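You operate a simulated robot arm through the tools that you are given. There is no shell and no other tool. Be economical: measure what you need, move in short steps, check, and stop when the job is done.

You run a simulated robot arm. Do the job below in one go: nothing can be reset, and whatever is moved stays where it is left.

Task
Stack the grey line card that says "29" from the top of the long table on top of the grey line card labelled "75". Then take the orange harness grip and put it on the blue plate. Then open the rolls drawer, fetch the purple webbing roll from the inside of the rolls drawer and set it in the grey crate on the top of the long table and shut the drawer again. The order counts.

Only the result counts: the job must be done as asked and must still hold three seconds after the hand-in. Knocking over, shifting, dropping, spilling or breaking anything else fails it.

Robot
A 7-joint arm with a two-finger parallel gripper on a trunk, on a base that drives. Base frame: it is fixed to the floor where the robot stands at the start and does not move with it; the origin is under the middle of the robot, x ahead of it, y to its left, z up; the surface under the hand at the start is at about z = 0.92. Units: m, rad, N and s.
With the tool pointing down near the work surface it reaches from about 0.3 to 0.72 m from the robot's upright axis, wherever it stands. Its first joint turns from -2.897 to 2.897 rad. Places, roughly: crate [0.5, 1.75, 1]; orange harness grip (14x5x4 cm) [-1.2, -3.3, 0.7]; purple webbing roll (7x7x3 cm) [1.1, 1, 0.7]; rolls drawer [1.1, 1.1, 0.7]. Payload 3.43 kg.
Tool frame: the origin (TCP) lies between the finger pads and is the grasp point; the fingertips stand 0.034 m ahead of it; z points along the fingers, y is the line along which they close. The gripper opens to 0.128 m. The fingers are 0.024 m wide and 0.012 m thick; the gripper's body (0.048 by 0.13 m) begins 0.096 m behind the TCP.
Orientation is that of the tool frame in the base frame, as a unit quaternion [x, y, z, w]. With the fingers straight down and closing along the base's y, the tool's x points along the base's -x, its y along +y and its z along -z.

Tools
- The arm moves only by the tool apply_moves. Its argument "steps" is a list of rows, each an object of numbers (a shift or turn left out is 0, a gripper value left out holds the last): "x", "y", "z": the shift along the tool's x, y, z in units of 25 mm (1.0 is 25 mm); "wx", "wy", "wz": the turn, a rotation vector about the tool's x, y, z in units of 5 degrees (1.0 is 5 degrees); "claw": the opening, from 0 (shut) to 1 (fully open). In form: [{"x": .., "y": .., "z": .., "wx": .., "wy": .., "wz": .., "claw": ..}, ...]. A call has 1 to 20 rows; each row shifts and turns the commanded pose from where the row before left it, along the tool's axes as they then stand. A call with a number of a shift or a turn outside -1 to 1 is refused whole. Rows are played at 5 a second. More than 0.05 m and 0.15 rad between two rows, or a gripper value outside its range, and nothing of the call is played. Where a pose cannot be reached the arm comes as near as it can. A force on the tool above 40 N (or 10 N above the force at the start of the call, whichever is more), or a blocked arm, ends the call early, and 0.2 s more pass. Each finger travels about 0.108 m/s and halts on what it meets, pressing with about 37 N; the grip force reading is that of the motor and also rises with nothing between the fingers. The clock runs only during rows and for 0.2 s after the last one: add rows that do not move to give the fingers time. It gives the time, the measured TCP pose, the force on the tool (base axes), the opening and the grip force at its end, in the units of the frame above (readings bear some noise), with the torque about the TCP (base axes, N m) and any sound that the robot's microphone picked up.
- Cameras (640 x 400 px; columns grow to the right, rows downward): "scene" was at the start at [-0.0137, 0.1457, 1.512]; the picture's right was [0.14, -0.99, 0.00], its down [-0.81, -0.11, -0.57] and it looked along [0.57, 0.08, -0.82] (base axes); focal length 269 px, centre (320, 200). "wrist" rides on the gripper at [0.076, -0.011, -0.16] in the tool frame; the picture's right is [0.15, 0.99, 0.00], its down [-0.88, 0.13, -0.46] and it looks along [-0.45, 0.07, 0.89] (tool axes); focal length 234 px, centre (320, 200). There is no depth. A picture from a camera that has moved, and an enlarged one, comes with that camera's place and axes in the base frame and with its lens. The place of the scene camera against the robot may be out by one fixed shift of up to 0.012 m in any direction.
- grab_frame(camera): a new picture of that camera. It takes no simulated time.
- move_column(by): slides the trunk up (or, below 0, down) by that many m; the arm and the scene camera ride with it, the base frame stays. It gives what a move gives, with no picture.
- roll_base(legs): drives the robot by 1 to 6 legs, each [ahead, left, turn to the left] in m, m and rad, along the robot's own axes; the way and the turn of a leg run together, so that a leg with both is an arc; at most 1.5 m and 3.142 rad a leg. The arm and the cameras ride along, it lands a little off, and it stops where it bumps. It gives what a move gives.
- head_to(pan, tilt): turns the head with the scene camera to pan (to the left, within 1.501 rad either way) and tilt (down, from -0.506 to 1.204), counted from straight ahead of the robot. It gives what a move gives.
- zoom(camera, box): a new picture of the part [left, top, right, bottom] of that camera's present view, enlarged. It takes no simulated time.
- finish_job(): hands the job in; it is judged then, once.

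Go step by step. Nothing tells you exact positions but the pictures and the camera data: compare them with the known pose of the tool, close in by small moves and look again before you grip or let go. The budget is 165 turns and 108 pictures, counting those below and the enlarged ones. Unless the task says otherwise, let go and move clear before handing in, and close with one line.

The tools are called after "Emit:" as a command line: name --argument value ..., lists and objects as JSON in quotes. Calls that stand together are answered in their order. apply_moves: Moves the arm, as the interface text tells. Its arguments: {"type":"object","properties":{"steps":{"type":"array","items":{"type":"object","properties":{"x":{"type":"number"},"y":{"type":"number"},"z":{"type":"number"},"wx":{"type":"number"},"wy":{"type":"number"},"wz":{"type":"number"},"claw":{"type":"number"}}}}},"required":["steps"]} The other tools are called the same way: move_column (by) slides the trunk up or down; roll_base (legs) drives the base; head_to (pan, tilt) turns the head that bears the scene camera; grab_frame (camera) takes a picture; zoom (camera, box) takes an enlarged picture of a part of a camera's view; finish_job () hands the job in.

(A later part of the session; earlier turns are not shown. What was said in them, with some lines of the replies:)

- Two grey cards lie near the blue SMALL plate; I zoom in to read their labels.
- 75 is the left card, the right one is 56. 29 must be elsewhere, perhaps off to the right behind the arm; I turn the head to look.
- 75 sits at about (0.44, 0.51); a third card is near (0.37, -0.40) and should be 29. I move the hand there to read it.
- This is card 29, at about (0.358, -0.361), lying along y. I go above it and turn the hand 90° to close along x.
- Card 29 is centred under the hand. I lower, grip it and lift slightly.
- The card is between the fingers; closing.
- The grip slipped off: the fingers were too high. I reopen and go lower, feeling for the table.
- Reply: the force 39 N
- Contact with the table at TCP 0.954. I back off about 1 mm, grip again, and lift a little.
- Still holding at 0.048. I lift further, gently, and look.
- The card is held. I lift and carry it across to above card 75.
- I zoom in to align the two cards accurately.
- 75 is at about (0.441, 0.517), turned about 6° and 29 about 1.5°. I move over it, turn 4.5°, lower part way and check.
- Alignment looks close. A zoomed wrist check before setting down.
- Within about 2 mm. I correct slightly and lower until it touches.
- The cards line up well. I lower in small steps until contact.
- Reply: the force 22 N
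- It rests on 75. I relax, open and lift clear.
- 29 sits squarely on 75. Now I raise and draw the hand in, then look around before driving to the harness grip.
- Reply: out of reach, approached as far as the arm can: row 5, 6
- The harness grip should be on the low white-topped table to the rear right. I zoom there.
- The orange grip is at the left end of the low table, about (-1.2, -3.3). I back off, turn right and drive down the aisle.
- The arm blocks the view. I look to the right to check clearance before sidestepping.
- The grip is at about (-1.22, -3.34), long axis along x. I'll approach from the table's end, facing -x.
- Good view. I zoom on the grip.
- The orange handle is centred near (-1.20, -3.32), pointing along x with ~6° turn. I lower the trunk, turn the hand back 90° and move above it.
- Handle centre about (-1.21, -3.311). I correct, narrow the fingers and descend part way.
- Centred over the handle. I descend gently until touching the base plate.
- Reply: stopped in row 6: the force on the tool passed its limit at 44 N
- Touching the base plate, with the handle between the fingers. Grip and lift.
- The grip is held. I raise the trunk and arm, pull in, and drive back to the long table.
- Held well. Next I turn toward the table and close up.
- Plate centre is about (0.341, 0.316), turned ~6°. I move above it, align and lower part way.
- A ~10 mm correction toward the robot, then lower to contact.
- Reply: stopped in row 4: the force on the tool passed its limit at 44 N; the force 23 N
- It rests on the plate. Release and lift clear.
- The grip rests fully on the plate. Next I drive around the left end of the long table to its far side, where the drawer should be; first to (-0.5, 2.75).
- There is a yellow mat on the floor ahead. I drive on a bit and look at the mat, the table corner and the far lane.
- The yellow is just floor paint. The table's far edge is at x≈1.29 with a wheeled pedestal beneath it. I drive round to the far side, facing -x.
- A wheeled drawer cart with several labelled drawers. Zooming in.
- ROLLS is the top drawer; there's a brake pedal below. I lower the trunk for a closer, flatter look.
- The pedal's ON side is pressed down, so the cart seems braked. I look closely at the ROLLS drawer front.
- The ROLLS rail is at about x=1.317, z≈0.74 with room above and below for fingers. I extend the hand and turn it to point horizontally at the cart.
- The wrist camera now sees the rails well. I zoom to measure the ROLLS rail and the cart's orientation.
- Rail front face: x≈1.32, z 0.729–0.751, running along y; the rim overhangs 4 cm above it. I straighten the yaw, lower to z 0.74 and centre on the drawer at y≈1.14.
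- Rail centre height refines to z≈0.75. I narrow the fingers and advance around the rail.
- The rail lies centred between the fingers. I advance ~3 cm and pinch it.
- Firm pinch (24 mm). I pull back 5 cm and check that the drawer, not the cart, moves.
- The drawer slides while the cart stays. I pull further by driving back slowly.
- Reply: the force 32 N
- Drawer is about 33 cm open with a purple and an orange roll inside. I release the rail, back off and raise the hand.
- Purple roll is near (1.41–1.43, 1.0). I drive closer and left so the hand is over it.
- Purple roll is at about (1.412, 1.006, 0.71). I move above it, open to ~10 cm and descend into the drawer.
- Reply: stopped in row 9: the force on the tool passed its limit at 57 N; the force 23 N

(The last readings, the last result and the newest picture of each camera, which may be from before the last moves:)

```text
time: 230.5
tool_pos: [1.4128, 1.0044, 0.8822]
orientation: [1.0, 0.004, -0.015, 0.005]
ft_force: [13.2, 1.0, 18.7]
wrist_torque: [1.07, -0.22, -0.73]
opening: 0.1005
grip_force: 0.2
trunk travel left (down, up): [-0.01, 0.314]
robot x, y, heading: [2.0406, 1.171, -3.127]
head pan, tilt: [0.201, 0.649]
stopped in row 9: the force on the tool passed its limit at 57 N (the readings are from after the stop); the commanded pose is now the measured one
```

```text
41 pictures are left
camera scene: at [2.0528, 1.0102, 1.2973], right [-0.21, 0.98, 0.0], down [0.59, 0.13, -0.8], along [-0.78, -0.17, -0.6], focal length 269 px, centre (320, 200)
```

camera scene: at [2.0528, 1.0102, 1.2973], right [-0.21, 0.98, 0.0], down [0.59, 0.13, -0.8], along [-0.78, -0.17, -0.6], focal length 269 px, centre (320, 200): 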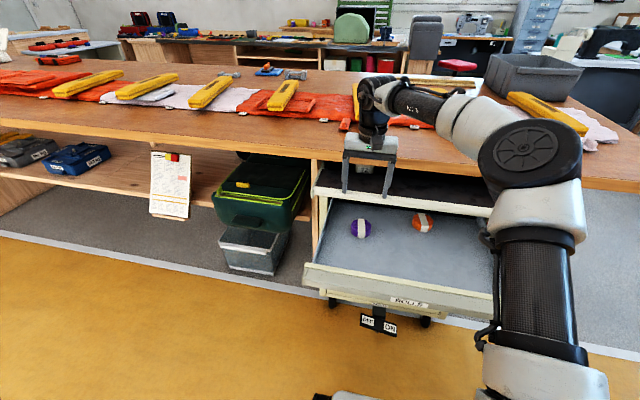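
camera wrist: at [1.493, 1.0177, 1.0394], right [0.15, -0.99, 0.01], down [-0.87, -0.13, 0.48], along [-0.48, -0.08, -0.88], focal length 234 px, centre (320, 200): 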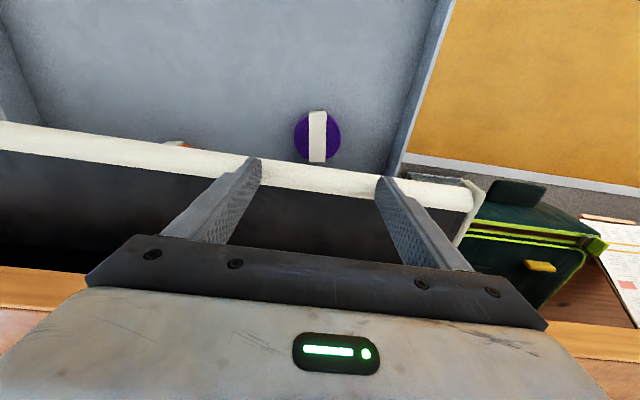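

The fingertips touched the cart's rim, which overhangs the roll; the drawer needs to come out further. I raise, move over the empty part of the drawer and push its front outward from inside with closed fingers.

Emit:
apply_moves --steps '[{"z": -1}, {"z": -1}, {"z": -1}, {"x": 1, "y": -0.8, "claw": 0.3}, {"x": 1, "y": -0.8, "claw": 0}, {"x": 1, "y": -0.8}, {"x": 1, "y": -0.8}, {"x": 1, "y": -0.8}, {"x": 1, "y": -0.8}, {}]'

Emit:
grab_frame --camera "wrist"

Emit:
grab_frame --camera "scene"

```text
time: 232.7
tool_pos: [1.5601, 1.1261, 0.9472]
orientation: [1.0, 0.003, -0.014, 0.005]
ft_force: [-0.1, 0.8, 0.1]
wrist_torque: [-0.02, 0.01, 0.0]
opening: 0.0
grip_force: 33.2
trunk travel left (down, up): [-0.01, 0.314]
robot x, y, heading: [2.0379, 1.1747, -3.123]
head pan, tilt: [0.201, 0.649]
```

```text
40 pictures are left
camera wrist: at [1.6412, 1.1408, 1.105], right [0.15, -0.99, 0.01], down [-0.87, -0.13, 0.48], along [-0.47, -0.08, -0.88], focal length 234 px, centre (320, 200)
```

wrist: 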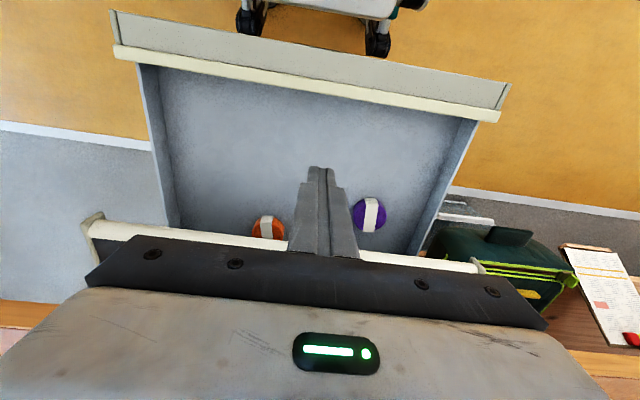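

```text
39 pictures are left
camera scene: at [2.0504, 1.0099, 1.297], right [-0.21, 0.98, 0.0], down [0.59, 0.13, -0.8], along [-0.78, -0.17, -0.6], focal length 269 px, centre (320, 200)
```

scene: 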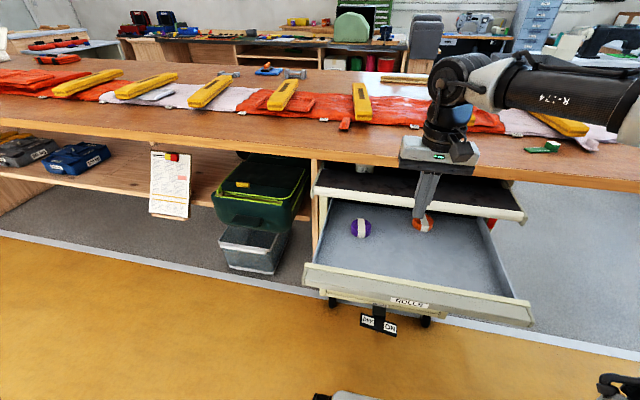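

Inner face of the drawer front is at x≈1.63. I lower the closed fingers into the drawer just behind it.

Emit:
apply_moves --steps '[{"z": 1}, {"z": 1}, {"z": 1}, {"z": 1}, {"z": 1}, {"z": 1}, {"z": 1}, {"x": 0.5}, {"x": 0.5}, {}]'

Emit:
grab_frame --camera "wrist"

```text
time: 234.9
tool_pos: [1.5813, 1.124, 0.7715]
orientation: [1.0, 0.004, -0.015, 0.006]
ft_force: [-0.6, -0.8, 0.4]
wrist_torque: [-0.01, -0.03, 0.0]
opening: 0.0
grip_force: 32.7
trunk travel left (down, up): [-0.01, 0.314]
robot x, y, heading: [2.0383, 1.1705, -3.132]
head pan, tilt: [0.201, 0.649]
```

```text
38 pictures are left
camera wrist: at [1.6622, 1.1378, 0.9298], right [0.15, -0.99, 0.01], down [-0.87, -0.13, 0.48], along [-0.47, -0.08, -0.88], focal length 234 px, centre (320, 200)
```

wrist: 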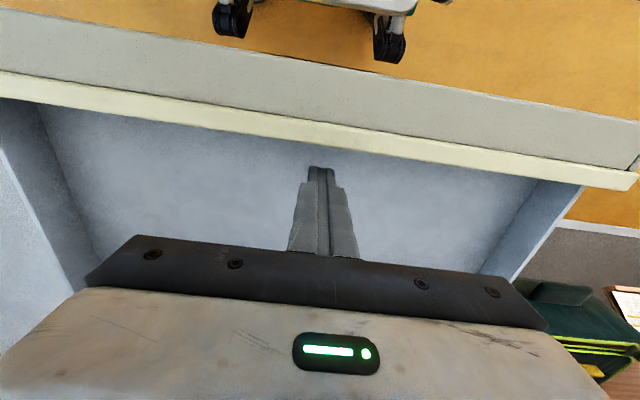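

Fingers are inside. I push the front outward gently.

Emit:
apply_moves --steps '[{"x": 0.5}, {"x": 0.5}, {"x": 0.5}, {"x": 0.5}, {"x": 0.5}, {"x": 0.5}, {"x": 0.5}, {"x": 0.5}, {}]'

Emit:
grab_frame --camera "scene"

```text
time: 236.4
tool_pos: [1.6509, 1.1242, 0.7719]
orientation: [1.0, 0.001, -0.025, 0.008]
ft_force: [-6.4, 0.0, -3.1]
wrist_torque: [-0.02, 0.06, 0.0]
opening: 0.0
grip_force: 33.1
trunk travel left (down, up): [-0.01, 0.314]
robot x, y, heading: [2.037, 1.1705, -3.13]
head pan, tilt: [0.201, 0.649]
stopped in row 7: the force on the tool passed its limit at 52 N (the readings are from after the stop); the commanded pose is now the measured one
```

```text
37 pictures are left
camera scene: at [2.0492, 1.0098, 1.297], right [-0.21, 0.98, 0.0], down [0.59, 0.13, -0.8], along [-0.78, -0.17, -0.6], focal length 269 px, centre (320, 200)
```

scene: 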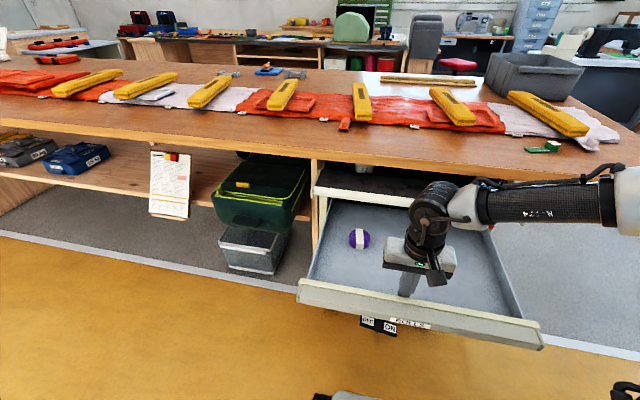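

The drawer came out another ~4 cm to its stop; the roll is now near x≈1.455, clear of the rim. I back off, raise and go above the roll.

Emit:
apply_moves --steps '[{"x": -0.8}, {"z": -1}, {"z": -1}, {"z": -1}, {"z": -1}, {"z": -1}, {"z": -1}, {"z": -1}, {"z": -1}, {"x": -1, "y": 0.6, "wy": -0.4}, {"x": -1, "y": 0.6}, {"x": -1, "y": 0.6}, {"x": -1, "y": 0.6}, {"x": -1, "y": 0.6}, {"x": -1, "y": 0.6}, {"y": 0.6}, {"y": 0.6, "claw": 0.78}, {}, {}]'

Emit:
grab_frame --camera "wrist"

Emit:
grab_frame --camera "scene"

```text
time: 240.4
tool_pos: [1.4943, 1.0065, 0.9874]
orientation: [0.999, 0.002, -0.04, 0.007]
ft_force: [-0.5, -0.2, -0.2]
wrist_torque: [-0.01, 0.01, 0.02]
opening: 0.0996
grip_force: 0.2
trunk travel left (down, up): [-0.01, 0.314]
robot x, y, heading: [2.0381, 1.1696, -3.123]
head pan, tilt: [0.201, 0.649]
```

```text
36 pictures are left
camera wrist: at [1.5828, 1.0209, 1.1397], right [0.15, -0.99, 0.0], down [-0.84, -0.13, 0.53], along [-0.52, -0.08, -0.85], focal length 234 px, centre (320, 200)
```

wrist: 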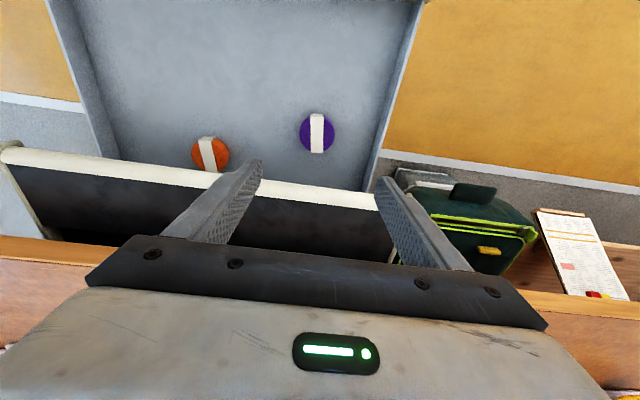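

```text
35 pictures are left
camera scene: at [2.0499, 1.0098, 1.297], right [-0.21, 0.98, 0.0], down [0.59, 0.13, -0.8], along [-0.78, -0.17, -0.6], focal length 269 px, centre (320, 200)
```

scene: 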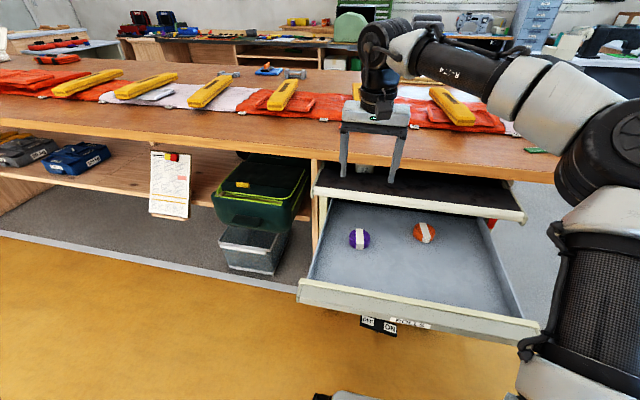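

Roll at about (1.462, 1.008). I descend above it (the slight hand tilt away from the rim helps), and check.

Emit:
apply_moves --steps '[{"x": -0.5}, {"z": 1}, {"z": 1}, {"z": 1}, {"z": 1}, {"z": 1}, {"z": 1}, {"z": 1}, {}]'

Emit:
grab_frame --camera "wrist"

Emit:
zoom --camera "scene" --box '[290, 140, 450, 290]'

```text
time: 242.4
tool_pos: [1.4668, 1.0038, 0.8115]
orientation: [0.999, 0.002, -0.041, 0.008]
ft_force: [0.4, 0.3, 0.0]
wrist_torque: [0.0, 0.03, 0.01]
opening: 0.0999
grip_force: 0.1
trunk travel left (down, up): [-0.01, 0.314]
robot x, y, heading: [2.0346, 1.172, -3.127]
head pan, tilt: [0.201, 0.649]
```

```text
34 pictures are left
camera wrist: at [1.5554, 1.0184, 0.9646], right [0.15, -0.99, 0.0], down [-0.84, -0.13, 0.53], along [-0.52, -0.08, -0.85], focal length 234 px, centre (320, 200)
```

wrist: 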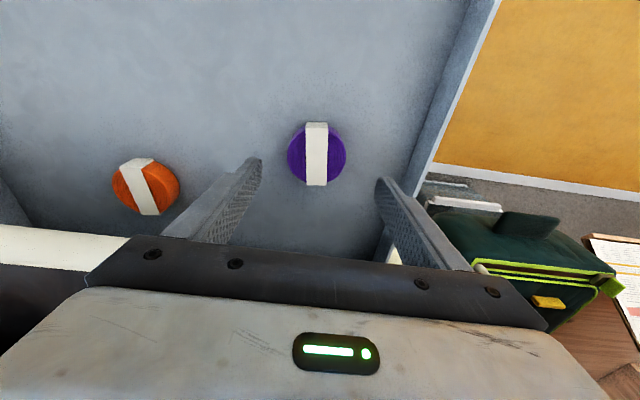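

```text
2.67 times, centred on (370, 215) of scene
camera zoom: at [2.0499, 1.0098, 1.297], right [-0.21, 0.98, 0.0], down [0.59, 0.13, -0.8], along [-0.78, -0.17, -0.6], focal length 718 px, centre (187, 160)
```

zoom: 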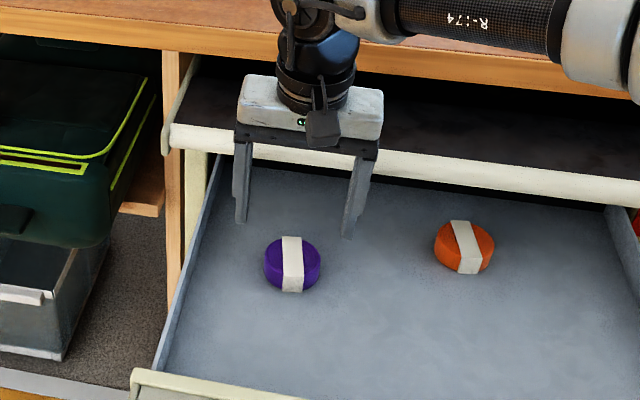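

Aligned. I descend further to near the drawer floor.

Emit:
apply_moves --steps '[{"y": -0.16, "z": 0.8}, {"z": 0.8}, {"z": 0.6}, {"z": 0.3}, {"z": 0.2}, {"z": 0.15}, {"z": 0.15}, {"z": 0.15}, {"z": 0.15}, {}]'

Emit:
grab_frame --camera "wrist"

```text
time: 244.0
tool_pos: [1.4579, 1.0073, 0.7472]
orientation: [0.999, 0.002, -0.048, 0.007]
ft_force: [-1.8, 1.0, 16.9]
wrist_torque: [0.98, -0.1, 0.06]
opening: 0.1001
grip_force: 0.1
trunk travel left (down, up): [-0.01, 0.314]
robot x, y, heading: [2.0359, 1.1707, -3.126]
head pan, tilt: [0.201, 0.649]
stopped in row 7: the force on the tool passed its limit at 45 N (the readings are from after the stop); the commanded pose is now the measured one
```

```text
32 pictures are left
camera wrist: at [1.5487, 1.0214, 0.898], right [0.15, -0.99, 0.0], down [-0.83, -0.13, 0.54], along [-0.53, -0.08, -0.84], focal length 234 px, centre (320, 200)
```

wrist: 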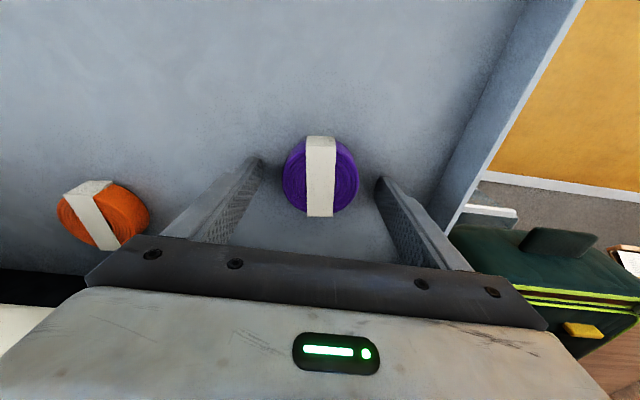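

Floor reached; roll centre is ~7 mm towards +x. I adjust, close and lift.

Emit:
apply_moves --steps '[{"z": -0.12}, {"x": 0.28}, {"claw": 0.6}, {"claw": 0.4}, {"claw": 0.2}, {"claw": 0}, {"claw": 0}, {}]'

Emit:
apply_moves --steps '[{"z": -0.3}, {"z": -0.5}, {"z": -0.5}, {"z": -0.5}, {"z": -0.5}, {}]'

Emit:
grab_frame --camera "wrist"

```text
time: 245.8
tool_pos: [1.4653, 1.0072, 0.7461]
orientation: [0.999, 0.002, -0.046, 0.006]
ft_force: [1.1, 1.0, 1.2]
wrist_torque: [0.11, -0.02, -0.05]
opening: 0.0602
grip_force: 36.8
trunk travel left (down, up): [-0.01, 0.314]
robot x, y, heading: [2.0357, 1.1699, -3.125]
head pan, tilt: [0.201, 0.649]
```

```text
time: 247.2
tool_pos: [1.4706, 1.0064, 0.8037]
orientation: [0.999, 0.002, -0.046, 0.007]
ft_force: [0.3, -1.0, -0.8]
wrist_torque: [0.02, 0.01, 0.01]
opening: 0.0604
grip_force: 36.7
trunk travel left (down, up): [-0.01, 0.314]
robot x, y, heading: [2.0405, 1.1717, -3.125]
head pan, tilt: [0.201, 0.649]
```

```text
31 pictures are left
camera wrist: at [1.5607, 1.022, 0.9555], right [0.15, -0.99, 0.0], down [-0.84, -0.13, 0.54], along [-0.53, -0.08, -0.84], focal length 234 px, centre (320, 200)
```

wrist: 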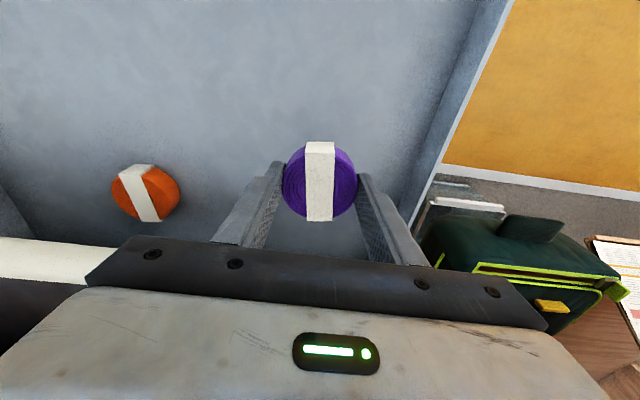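

The roll is held. I lift it out, raise the trunk, then drive round the table's left end to the crate.

Emit:
apply_moves --steps '[{"z": -0.7}, {"z": -0.7}, {"z": -0.7}, {"z": -0.7}, {"z": -0.7}, {"z": -0.7}, {"z": -0.7}, {"z": -0.7}, {"x": 1}, {"x": 1}, {"x": 1}, {}]'

Emit:
move_column --by 0.28

Emit:
grab_frame --camera "wrist"

```text
time: 249.8
tool_pos: [1.558, 1.01, 0.9365]
orientation: [0.999, 0.002, -0.045, 0.007]
ft_force: [-0.2, 0.8, -0.6]
wrist_torque: [-0.02, -0.03, 0.0]
opening: 0.0599
grip_force: 36.7
trunk travel left (down, up): [-0.01, 0.314]
robot x, y, heading: [2.0399, 1.1737, -3.123]
head pan, tilt: [0.201, 0.649]
```

```text
time: 252.6
tool_pos: [1.5574, 1.0091, 1.2165]
orientation: [0.999, 0.002, -0.045, 0.008]
ft_force: [0.5, -0.7, -0.6]
wrist_torque: [-0.03, 0.0, 0.03]
opening: 0.0598
grip_force: 37.0
trunk travel left (down, up): [-0.29, 0.034]
robot x, y, heading: [2.0377, 1.1689, -3.127]
head pan, tilt: [0.201, 0.649]
```

```text
30 pictures are left
camera wrist: at [1.6475, 1.0235, 1.3678], right [0.15, -0.99, 0.0], down [-0.83, -0.13, 0.54], along [-0.53, -0.08, -0.84], focal length 234 px, centre (320, 200)
```

wrist: 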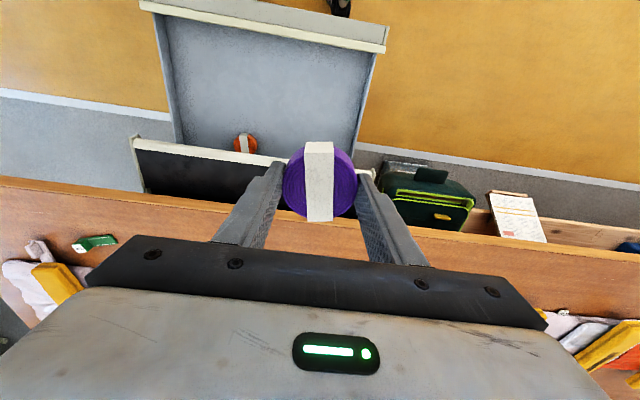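

Emit:
roll_base --legs '[[-0.2, 0, 0], [0, 0, -1.585], [1.43, 0, 0], [0, 0, 1.571], [1.5, 0, 0]]'

Emit:
head_to --pan 0.5 --tilt 0.7

Emit:
grab_frame --camera "scene"

```text
time: 275.6
tool_pos: [0.2247, 2.4121, 1.2162]
orientation: [0.999, -0.012, -0.046, 0.006]
ft_force: [-0.5, 0.3, -1.0]
wrist_torque: [-0.01, -0.03, 0.02]
opening: 0.0596
grip_force: 37.1
trunk travel left (down, up): [-0.29, 0.034]
robot x, y, heading: [0.712, 2.5608, 3.125]
head pan, tilt: [0.201, 0.649]
```

```text
time: 276.4
tool_pos: [0.2244, 2.4136, 1.2157]
orientation: [0.999, -0.012, -0.045, 0.007]
ft_force: [0.3, 0.2, -1.0]
wrist_torque: [0.0, 0.0, -0.02]
opening: 0.0591
grip_force: 37.4
trunk travel left (down, up): [-0.29, 0.034]
robot x, y, heading: [0.7117, 2.5611, 3.131]
head pan, tilt: [0.499, 0.7]
```

```text
29 pictures are left
camera scene: at [0.7276, 2.3767, 1.5727], right [-0.47, 0.88, 0.0], down [0.57, 0.3, -0.77], along [-0.68, -0.36, -0.64], focal length 269 px, centre (320, 200)
```

scene: 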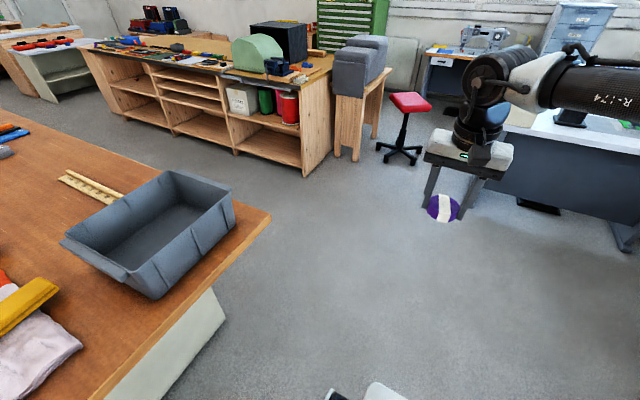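

The crate's opening is centred near (0.46, 1.73). I turn to face it from the table's end.

Emit:
roll_base --legs '[[0.12, 0, 0], [0, 0, 1.581], [0.18, 0, 0]]'

Emit:
grab_frame --camera "wrist"

Emit:
head_to --pan 0.1 --tilt 0.8

Emit:
grab_frame --camera "scene"

```text
time: 282.7
tool_pos: [0.7371, 1.8978, 1.2161]
orientation: [0.714, 0.699, -0.028, 0.037]
ft_force: [0.5, 0.1, -0.7]
wrist_torque: [0.04, 0.0, -0.02]
opening: 0.0593
grip_force: 36.8
trunk travel left (down, up): [-0.29, 0.034]
robot x, y, heading: [0.5891, 2.3839, -1.58]
head pan, tilt: [0.499, 0.7]
```

```text
28 pictures are left
camera wrist: at [0.7267, 1.988, 1.3678], right [0.99, 0.12, 0.0], down [0.1, -0.84, 0.54], along [0.07, -0.53, -0.84], focal length 234 px, centre (320, 200)
```

wrist: 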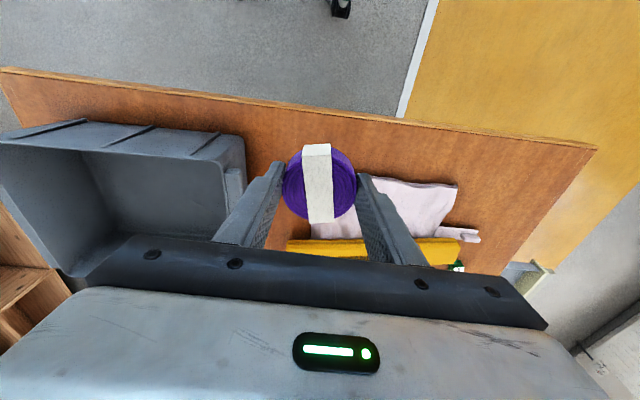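

```text
time: 283.6
tool_pos: [0.737, 1.8974, 1.2166]
orientation: [0.714, 0.699, -0.027, 0.037]
ft_force: [-0.1, 0.3, -1.0]
wrist_torque: [-0.01, 0.03, -0.03]
opening: 0.0595
grip_force: 37.1
trunk travel left (down, up): [-0.29, 0.034]
robot x, y, heading: [0.5904, 2.3835, -1.58]
head pan, tilt: [0.099, 0.799]
```

```text
27 pictures are left
camera scene: at [0.7415, 2.3856, 1.5644], right [-1.0, -0.09, 0.0], down [-0.06, 0.71, -0.7], along [0.06, -0.69, -0.72], focal length 269 px, centre (320, 200)
```

scene: 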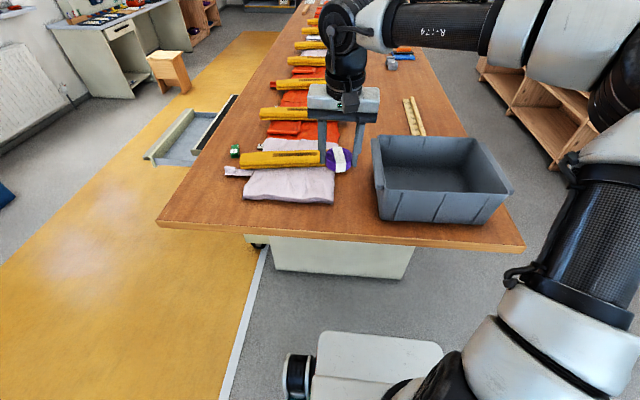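

Crate interior spans about x 0.30–0.62, y 1.59–1.84. I drive slightly closer and move the roll over its middle.

Emit:
roll_base --legs '[[0.1, 0, 0]]'

Emit:
apply_moves --steps '[{"y": -1, "x": -0.25}, {"y": -1, "x": -0.25}, {"y": -1, "x": -0.25}, {"y": -1, "x": -0.25}, {"y": -1, "x": -0.25}, {"y": -1, "x": -0.25}, {"y": -1, "x": -0.25}, {"y": -1, "x": -0.25}, {"y": -1, "x": -0.25}, {"y": -1, "x": -0.25}, {"y": -1, "x": -0.25}, {}]'

Emit:
grab_frame --camera "wrist"

Emit:
grab_frame --camera "scene"

```text
time: 284.7
tool_pos: [0.7356, 1.7954, 1.2162]
orientation: [0.714, 0.698, -0.027, 0.036]
ft_force: [-0.9, 0.4, -0.5]
wrist_torque: [0.0, 0.02, 0.01]
opening: 0.0593
grip_force: 36.9
trunk travel left (down, up): [-0.29, 0.034]
robot x, y, heading: [0.5894, 2.2838, -1.584]
head pan, tilt: [0.099, 0.799]
```

```text
time: 287.3
tool_pos: [0.4587, 1.7355, 1.2185]
orientation: [0.715, 0.698, -0.027, 0.036]
ft_force: [-0.4, 0.9, -0.7]
wrist_torque: [-0.01, 0.0, -0.01]
opening: 0.0592
grip_force: 36.5
trunk travel left (down, up): [-0.29, 0.034]
robot x, y, heading: [0.5857, 2.2818, -1.579]
head pan, tilt: [0.099, 0.799]
```

```text
26 pictures are left
camera wrist: at [0.4485, 1.8269, 1.3695], right [0.99, 0.12, 0.0], down [0.1, -0.84, 0.54], along [0.07, -0.53, -0.84], focal length 234 px, centre (320, 200)
```

wrist: 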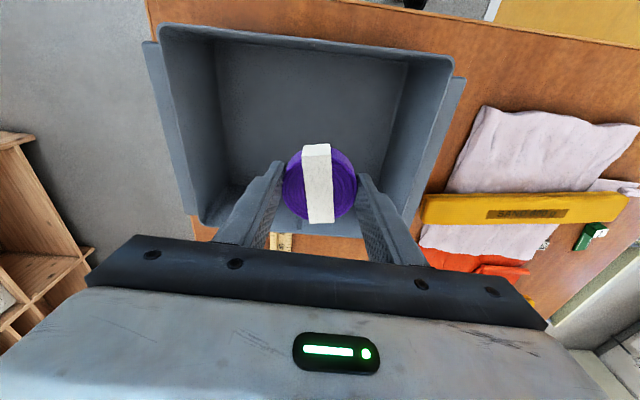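

```text
25 pictures are left
camera scene: at [0.7401, 2.2852, 1.5644], right [-1.0, -0.09, 0.0], down [-0.06, 0.71, -0.7], along [0.06, -0.69, -0.72], focal length 269 px, centre (320, 200)
```

scene: 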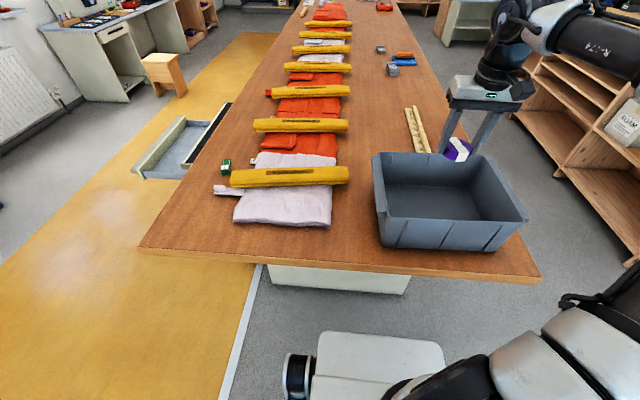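

The roll is over the crate. I shift 2 cm deeper and lower it in.

Emit:
apply_moves --steps '[{"x": -0.7, "y": -0.3}, {"z": 1}, {"z": 1}, {"z": 1}, {"z": 1}, {"z": 1}, {"z": 1}, {"z": 1}, {"z": 1}, {"z": 1}, {}]'

Emit:
grab_frame --camera "wrist"

Emit:
grab_frame --camera "scene"

```text
time: 289.7
tool_pos: [0.4531, 1.6961, 0.9939]
orientation: [0.715, 0.698, -0.028, 0.037]
ft_force: [1.0, 0.5, -1.0]
wrist_torque: [-0.01, -0.03, -0.02]
opening: 0.0593
grip_force: 36.6
trunk travel left (down, up): [-0.29, 0.034]
robot x, y, heading: [0.5859, 2.2808, -1.579]
head pan, tilt: [0.099, 0.799]
```

```text
24 pictures are left
camera wrist: at [0.4421, 1.7881, 1.1471], right [0.99, 0.12, 0.0], down [0.1, -0.84, 0.54], along [0.07, -0.53, -0.84], focal length 234 px, centre (320, 200)
```

wrist: 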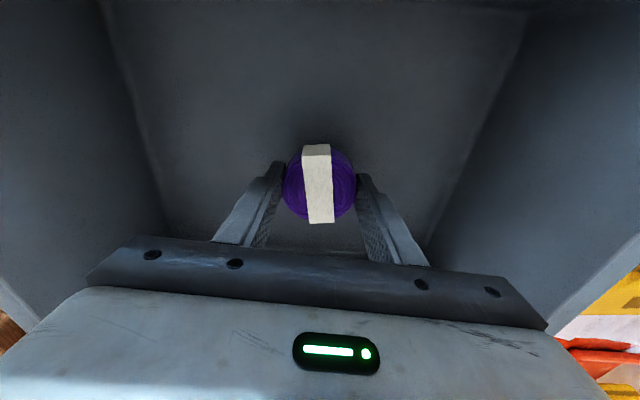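

```text
23 pictures are left
camera scene: at [0.7402, 2.2851, 1.5644], right [-1.0, -0.09, 0.0], down [-0.06, 0.71, -0.7], along [0.06, -0.69, -0.72], focal length 269 px, centre (320, 200)
```

scene: 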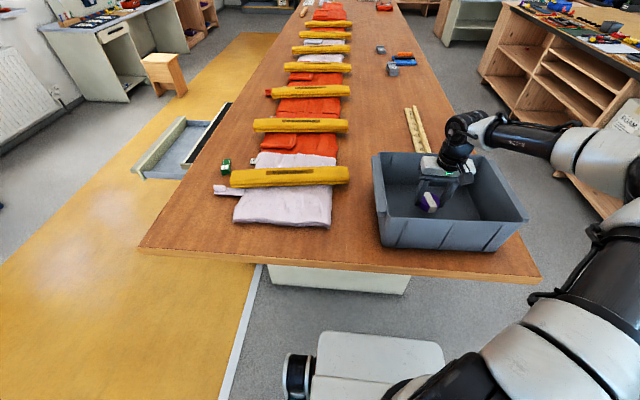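

Inside the crate. I lower gently to contact.

Emit:
apply_moves --steps '[{"z": 0.3}, {"z": 0.25}, {"z": 0.2}, {"z": 0.15}, {"z": 0.15}, {"z": 0.15}, {"z": 0.15}, {"z": 0.15}, {"z": 0.15}]'

```text
time: 291.7
tool_pos: [0.4539, 1.695, 0.9598]
orientation: [0.715, 0.698, -0.03, 0.039]
ft_force: [-1.0, 7.4, 38.4]
wrist_torque: [0.75, 0.9, -0.25]
opening: 0.0594
grip_force: 37.0
trunk travel left (down, up): [-0.29, 0.034]
robot x, y, heading: [0.5871, 2.284, -1.582]
head pan, tilt: [0.099, 0.799]
```

Contact with the crate floor. Release and raise out.

Emit:
apply_moves --steps '[{"z": -0.15}, {"claw": 0.55}, {"claw": 0.65}, {"claw": 0.65}, {}, {"z": -0.5}, {"z": -1}, {"z": -1}, {"z": -1}, {"z": -1}, {"z": -1}, {"z": -1}, {"z": -1}, {"z": -1}, {"z": -1}, {}]'

Emit:
grab_frame --camera "wrist"

```text
time: 295.1
tool_pos: [0.4504, 1.7172, 1.1949]
orientation: [0.715, 0.698, -0.028, 0.036]
ft_force: [0.1, -0.7, -0.1]
wrist_torque: [0.04, 0.0, 0.04]
opening: 0.0834
grip_force: 0.0
trunk travel left (down, up): [-0.29, 0.034]
robot x, y, heading: [0.5876, 2.2827, -1.582]
head pan, tilt: [0.099, 0.799]
```

```text
22 pictures are left
camera wrist: at [0.4407, 1.8083, 1.3463], right [0.99, 0.12, 0.0], down [0.1, -0.84, 0.54], along [0.07, -0.53, -0.84], focal length 234 px, centre (320, 200)
```

wrist: 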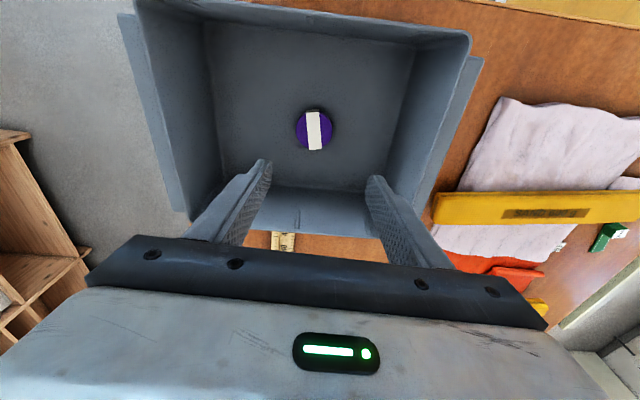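

The purple roll lies in the crate. I now drive back round to the drawer, staying further out.

Emit:
roll_base --legs '[[-0.3, 0, 0], [0, 0, 1.582], [1.0, 0, 0], [0.9, 0, 0], [0, 0, -1.571]]'

Emit:
roll_base --legs '[[1.27, 0, 0], [0, 0, -1.571]]'

Emit:
head_to --pan 0.2 --tilt 0.65

Emit:
grab_frame --camera "scene"

```text
time: 314.2
tool_pos: [2.3549, 2.0203, 1.194]
orientation: [0.715, 0.698, -0.028, 0.038]
ft_force: [-1.1, 0.0, 0.8]
wrist_torque: [-0.03, -0.01, 0.02]
opening: 0.0831
grip_force: 0.0
trunk travel left (down, up): [-0.29, 0.034]
robot x, y, heading: [2.4904, 2.5834, -1.582]
head pan, tilt: [0.099, 0.799]
```

```text
time: 324.5
tool_pos: [1.9195, 1.4574, 1.1934]
orientation: [0.999, -0.011, -0.046, 0.007]
ft_force: [0.5, -0.6, -0.2]
wrist_torque: [0.01, 0.01, 0.01]
opening: 0.0832
grip_force: 0.0
trunk travel left (down, up): [-0.29, 0.034]
robot x, y, heading: [2.4837, 1.3227, 3.125]
head pan, tilt: [0.099, 0.799]
```

```text
time: 325.2
tool_pos: [1.9198, 1.4587, 1.1946]
orientation: [0.999, -0.012, -0.046, 0.006]
ft_force: [-0.6, -0.6, 0.0]
wrist_torque: [-0.01, 0.03, 0.01]
opening: 0.0832
grip_force: 0.1
trunk travel left (down, up): [-0.29, 0.034]
robot x, y, heading: [2.4852, 1.3236, 3.126]
head pan, tilt: [0.201, 0.649]
```

```text
21 pictures are left
camera scene: at [2.4922, 1.1609, 1.577], right [-0.19, 0.98, 0.0], down [0.59, 0.11, -0.8], along [-0.78, -0.15, -0.6], focal length 269 px, centre (320, 200)
```

scene: 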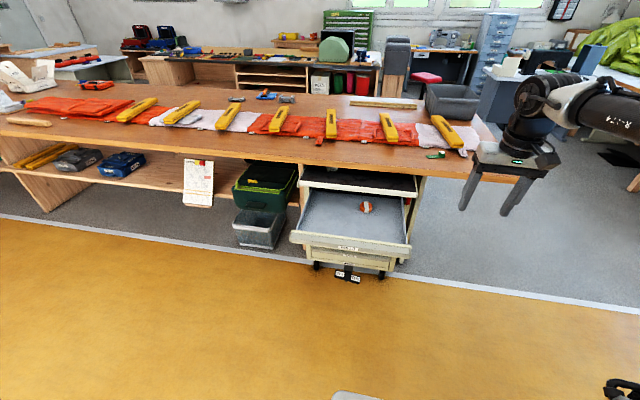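

I centre the hand on the drawer, lower the trunk and point the closed fingers at the drawer front.

Emit:
apply_moves --steps '[{"y": 1, "claw": 0.3}, {"y": 1, "claw": 0}, {"y": 1}, {"y": 1}, {"y": 1}, {"y": 1}, {"y": 1}, {"y": 1}, {"y": 1}, {"y": 1}, {"y": 1}, {"y": 1}, {"y": 0.8}, {}]'

Emit:
move_column --by -0.28

Emit:
apply_moves --steps '[{"wy": -1}, {"wy": -1}, {"wy": -1}, {"wy": -1}, {"wy": -1}, {"wy": -1}, {"wy": -1}, {"wy": -1}, {"wy": -1}, {"wy": -1}, {"wy": -1}, {"wy": -1}, {"wy": -1}, {"wy": -1}, {"wy": -1}, {"wy": -1}, {"wy": -1}, {}]'

```text
time: 328.2
tool_pos: [1.9108, 1.1374, 1.1988]
orientation: [0.999, -0.013, -0.046, 0.007]
ft_force: [-0.2, -0.4, 0.2]
wrist_torque: [-0.03, 0.01, 0.01]
opening: 0.0
grip_force: 32.7
trunk travel left (down, up): [-0.29, 0.034]
robot x, y, heading: [2.484, 1.3242, 3.125]
head pan, tilt: [0.201, 0.649]
```

```text
time: 331.0
tool_pos: [1.9125, 1.1382, 0.919]
orientation: [0.999, -0.012, -0.045, 0.007]
ft_force: [0.1, -1.2, 0.6]
wrist_torque: [0.01, 0.0, 0.03]
opening: 0.0
grip_force: 33.0
trunk travel left (down, up): [-0.01, 0.314]
robot x, y, heading: [2.4853, 1.3226, 3.13]
head pan, tilt: [0.201, 0.649]
```

```text
time: 334.8
tool_pos: [1.9132, 1.1379, 0.9186]
orientation: [-0.705, 0.013, 0.709, 0.002]
ft_force: [0.2, 0.6, 0.2]
wrist_torque: [0.0, 0.02, 0.01]
opening: 0.0003
grip_force: 33.5
trunk travel left (down, up): [-0.01, 0.314]
robot x, y, heading: [2.4831, 1.3224, 3.132]
head pan, tilt: [0.201, 0.649]
```

Emit:
apply_moves --steps '[{"x": 1}, {"x": 1}, {"x": 1}, {"x": 1}, {"x": 1}, {"x": 1}, {"x": 0.8}, {}]'

Emit:
grab_frame --camera "wrist"

Emit:
zoom --camera "scene" --box '[270, 100, 450, 250]'

```text
time: 336.6
tool_pos: [1.9104, 1.1374, 0.7495]
orientation: [-0.706, 0.013, 0.708, 0.004]
ft_force: [-0.4, 0.4, -0.5]
wrist_torque: [0.01, -0.01, -0.04]
opening: 0.0001
grip_force: 33.5
trunk travel left (down, up): [-0.01, 0.314]
robot x, y, heading: [2.4816, 1.3208, 3.132]
head pan, tilt: [0.201, 0.649]
```

```text
20 pictures are left
camera wrist: at [2.0713, 1.1447, 0.6737], right [-0.02, -0.99, -0.13], down [0.46, -0.13, 0.88], along [-0.89, -0.04, 0.46], focal length 234 px, centre (320, 200)
```

wrist: 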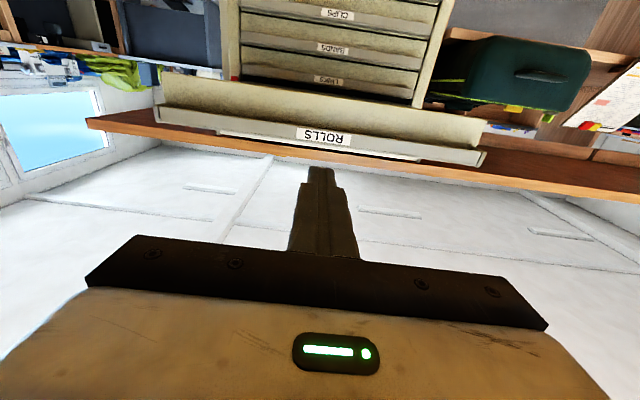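

```text
2.67 times, centred on (360, 175) of scene
camera zoom: at [2.4922, 1.1608, 1.297], right [-0.19, 0.98, 0.0], down [0.59, 0.11, -0.8], along [-0.78, -0.15, -0.6], focal length 718 px, centre (213, 267)
```

zoom: 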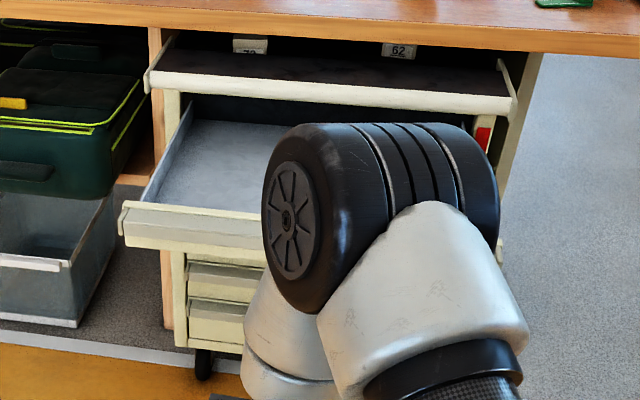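

Fingertips are aligned with the ROLLS rail height. I push the drawer in by driving forward.

Emit:
roll_base --legs '[[0.25, 0, 0], [0.25, 0, 0]]'

Emit:
grab_frame --camera "wrist"

Emit:
grab_frame --camera "scene"

```text
time: 339.9
tool_pos: [1.4116, 1.136, 0.7505]
orientation: [-0.706, 0.011, 0.708, 0.002]
ft_force: [-0.3, -0.4, 0.7]
wrist_torque: [0.01, 0.02, -0.01]
opening: 0.0
grip_force: 33.1
trunk travel left (down, up): [-0.01, 0.314]
robot x, y, heading: [1.9822, 1.3269, 3.134]
head pan, tilt: [0.201, 0.649]
```

```text
18 pictures are left
camera wrist: at [1.5711, 1.1444, 0.6739], right [-0.02, -0.99, -0.13], down [0.46, -0.13, 0.88], along [-0.89, -0.05, 0.45], focal length 234 px, centre (320, 200)
```

wrist: 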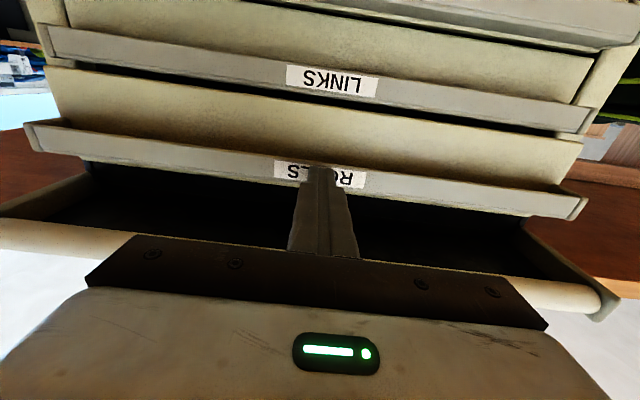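

```text
17 pictures are left
camera scene: at [1.9918, 1.1635, 1.297], right [-0.19, 0.98, 0.0], down [0.59, 0.12, -0.8], along [-0.78, -0.15, -0.6], focal length 269 px, centre (320, 200)
```

scene: 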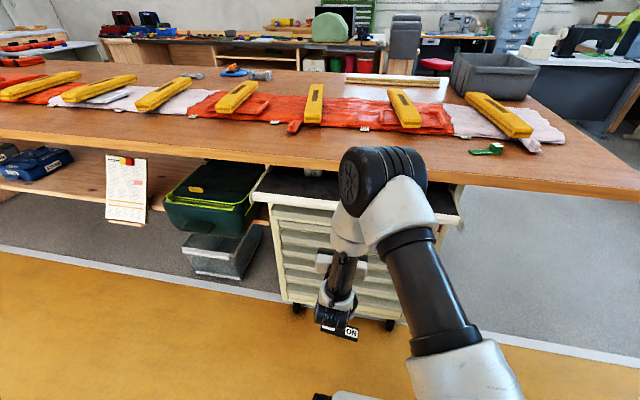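

About 5 cm left. I push on with small arm steps until it stops.

Emit:
apply_moves --steps '[{"z": 0.4}, {"z": 0.4}, {"z": 0.4}, {"z": 0.4}, {"z": 0.3}, {"z": 0.3}, {"z": 0.2}, {"z": 0.2}, {"z": 0.15}, {"z": 0.15}, {}]'

Emit:
grab_frame --camera "wrist"

```text
time: 341.2
tool_pos: [1.3682, 1.1369, 0.7503]
orientation: [-0.706, 0.01, 0.708, 0.001]
ft_force: [18.9, 2.8, 10.1]
wrist_torque: [-0.02, 0.26, 0.02]
opening: 0.0
grip_force: 33.0
trunk travel left (down, up): [-0.01, 0.314]
robot x, y, heading: [1.9842, 1.3242, 3.138]
head pan, tilt: [0.201, 0.649]
stopped in row 6: the force on the tool passed its limit at 52 N (the readings are from after the stop); the commanded pose is now the measured one
```

```text
16 pictures are left
camera wrist: at [1.5275, 1.1454, 0.6737], right [-0.02, -0.99, -0.13], down [0.46, -0.13, 0.88], along [-0.89, -0.05, 0.45], focal length 234 px, centre (320, 200)
```

wrist: 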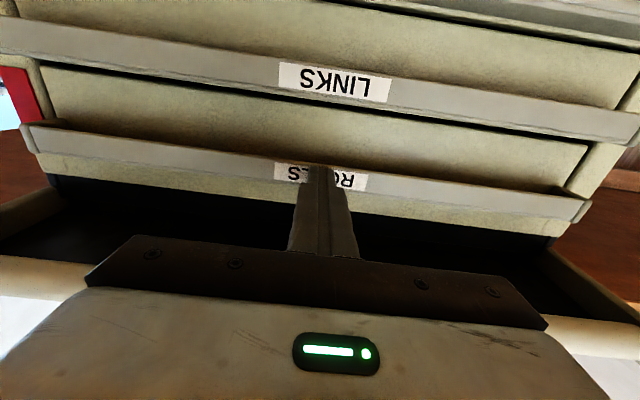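

It met a stop at tip x≈1.334. I push once more to see whether it's fully home.

Emit:
apply_moves --steps '[{"z": 0.3}, {"z": 0.3}, {"z": 0.3}, {"z": 0.3}, {}]'

Emit:
apply_moves --steps '[{"z": -0.5}, {"z": -1}, {"z": -1}, {"z": -1}, {"z": -1}, {"z": -1}, {"z": -1}, {}]'

Emit:
grab_frame --camera "wrist"

```text
time: 341.5
tool_pos: [1.3679, 1.1375, 0.7485]
orientation: [-0.706, 0.011, 0.708, 0.002]
ft_force: [21.0, 4.9, 11.0]
wrist_torque: [-0.1, 0.24, -0.03]
opening: 0.0001
grip_force: 32.6
trunk travel left (down, up): [-0.01, 0.314]
robot x, y, heading: [1.9853, 1.3276, 3.136]
head pan, tilt: [0.201, 0.649]
stopped in row 1: the force on the tool passed its limit at 51 N (the readings are from after the stop); the commanded pose is now the measured one
```

```text
time: 343.3
tool_pos: [1.5284, 1.1355, 0.7486]
orientation: [0.708, -0.009, -0.706, -0.001]
ft_force: [-1.0, 0.3, 0.4]
wrist_torque: [-0.04, -0.02, -0.02]
opening: 0.0001
grip_force: 32.9
trunk travel left (down, up): [-0.01, 0.314]
robot x, y, heading: [1.9847, 1.3258, 3.133]
head pan, tilt: [0.201, 0.649]
```

```text
15 pictures are left
camera wrist: at [1.6881, 1.1436, 0.6723], right [-0.01, -0.99, -0.14], down [0.45, -0.13, 0.88], along [-0.89, -0.05, 0.45], focal length 234 px, centre (320, 200)
```

wrist: 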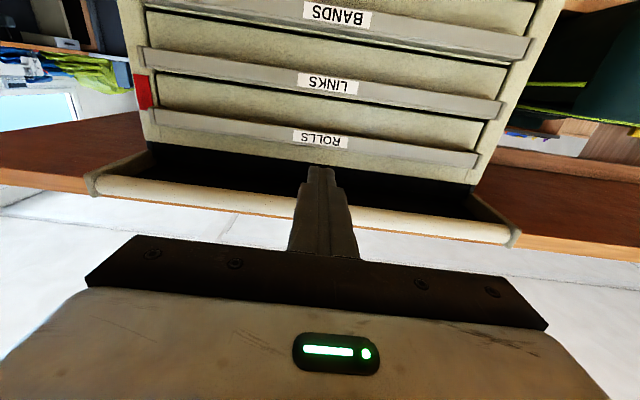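

The ROLLS rail lines up with the others, so the drawer is shut. One last look at the table top to confirm nothing else moved.

Emit:
roll_base --legs '[[-0.25, 0, 0]]'

Emit:
move_column --by 0.28

Emit:
grab_frame --camera "scene"

Emit:
zoom --camera "scene" --box '[200, 60, 500, 260]'

```text
time: 345.1
tool_pos: [1.7747, 1.1342, 0.748]
orientation: [0.708, -0.01, -0.706, -0.001]
ft_force: [0.7, -0.8, 0.3]
wrist_torque: [-0.02, -0.02, -0.01]
opening: 0.0
grip_force: 33.4
trunk travel left (down, up): [-0.01, 0.314]
robot x, y, heading: [2.2313, 1.3261, 3.138]
head pan, tilt: [0.201, 0.649]
```

```text
time: 348.0
tool_pos: [1.7759, 1.1342, 1.0277]
orientation: [0.708, -0.01, -0.706, -0.002]
ft_force: [0.0, 0.0, 0.0]
wrist_torque: [0.04, 0.01, 0.0]
opening: 0.0
grip_force: 33.4
trunk travel left (down, up): [-0.29, 0.034]
robot x, y, heading: [2.2316, 1.3246, 3.14]
head pan, tilt: [0.201, 0.649]
```

```text
14 pictures are left
camera scene: at [2.2406, 1.1624, 1.5769], right [-0.19, 0.98, 0.0], down [0.59, 0.12, -0.8], along [-0.78, -0.15, -0.6], focal length 269 px, centre (320, 200)
```

scene: 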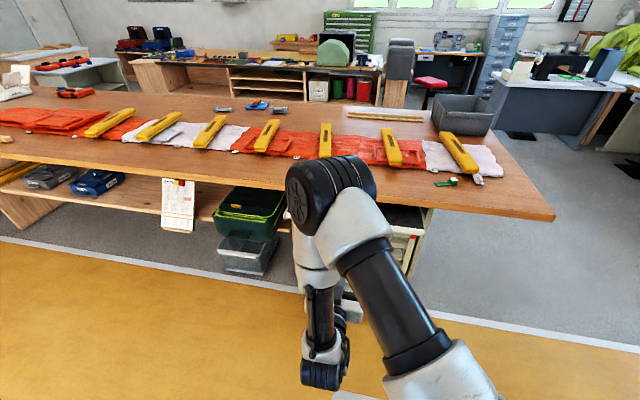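

```text
2.00 times, centred on (350, 160) of scene
camera zoom: at [2.2406, 1.1624, 1.5769], right [-0.19, 0.98, 0.0], down [0.59, 0.12, -0.8], along [-0.78, -0.15, -0.6], focal length 538 px, centre (260, 280)
```

zoom: 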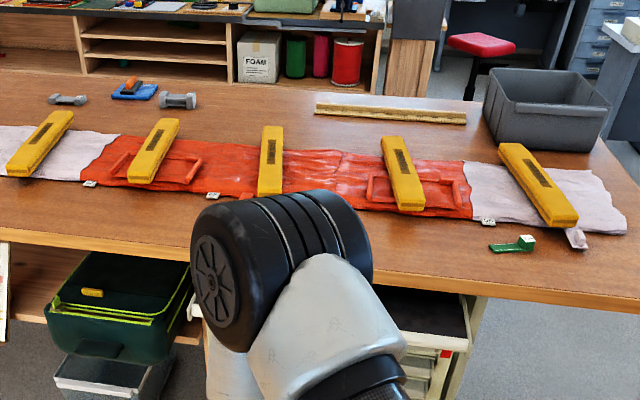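

Everything is in place: the cards are stacked, the grip is on the plate, the roll is in the crate, the drawer is shut and the hand is clear. I hand in.

Emit:
finish_job

```text
The job is handed in.
```

The job is done in the order asked. Card 29 is stacked on card 75, the orange harness grip is on the blue plate, the purple webbing roll is in the grey crate, and the rolls drawer is shut again.
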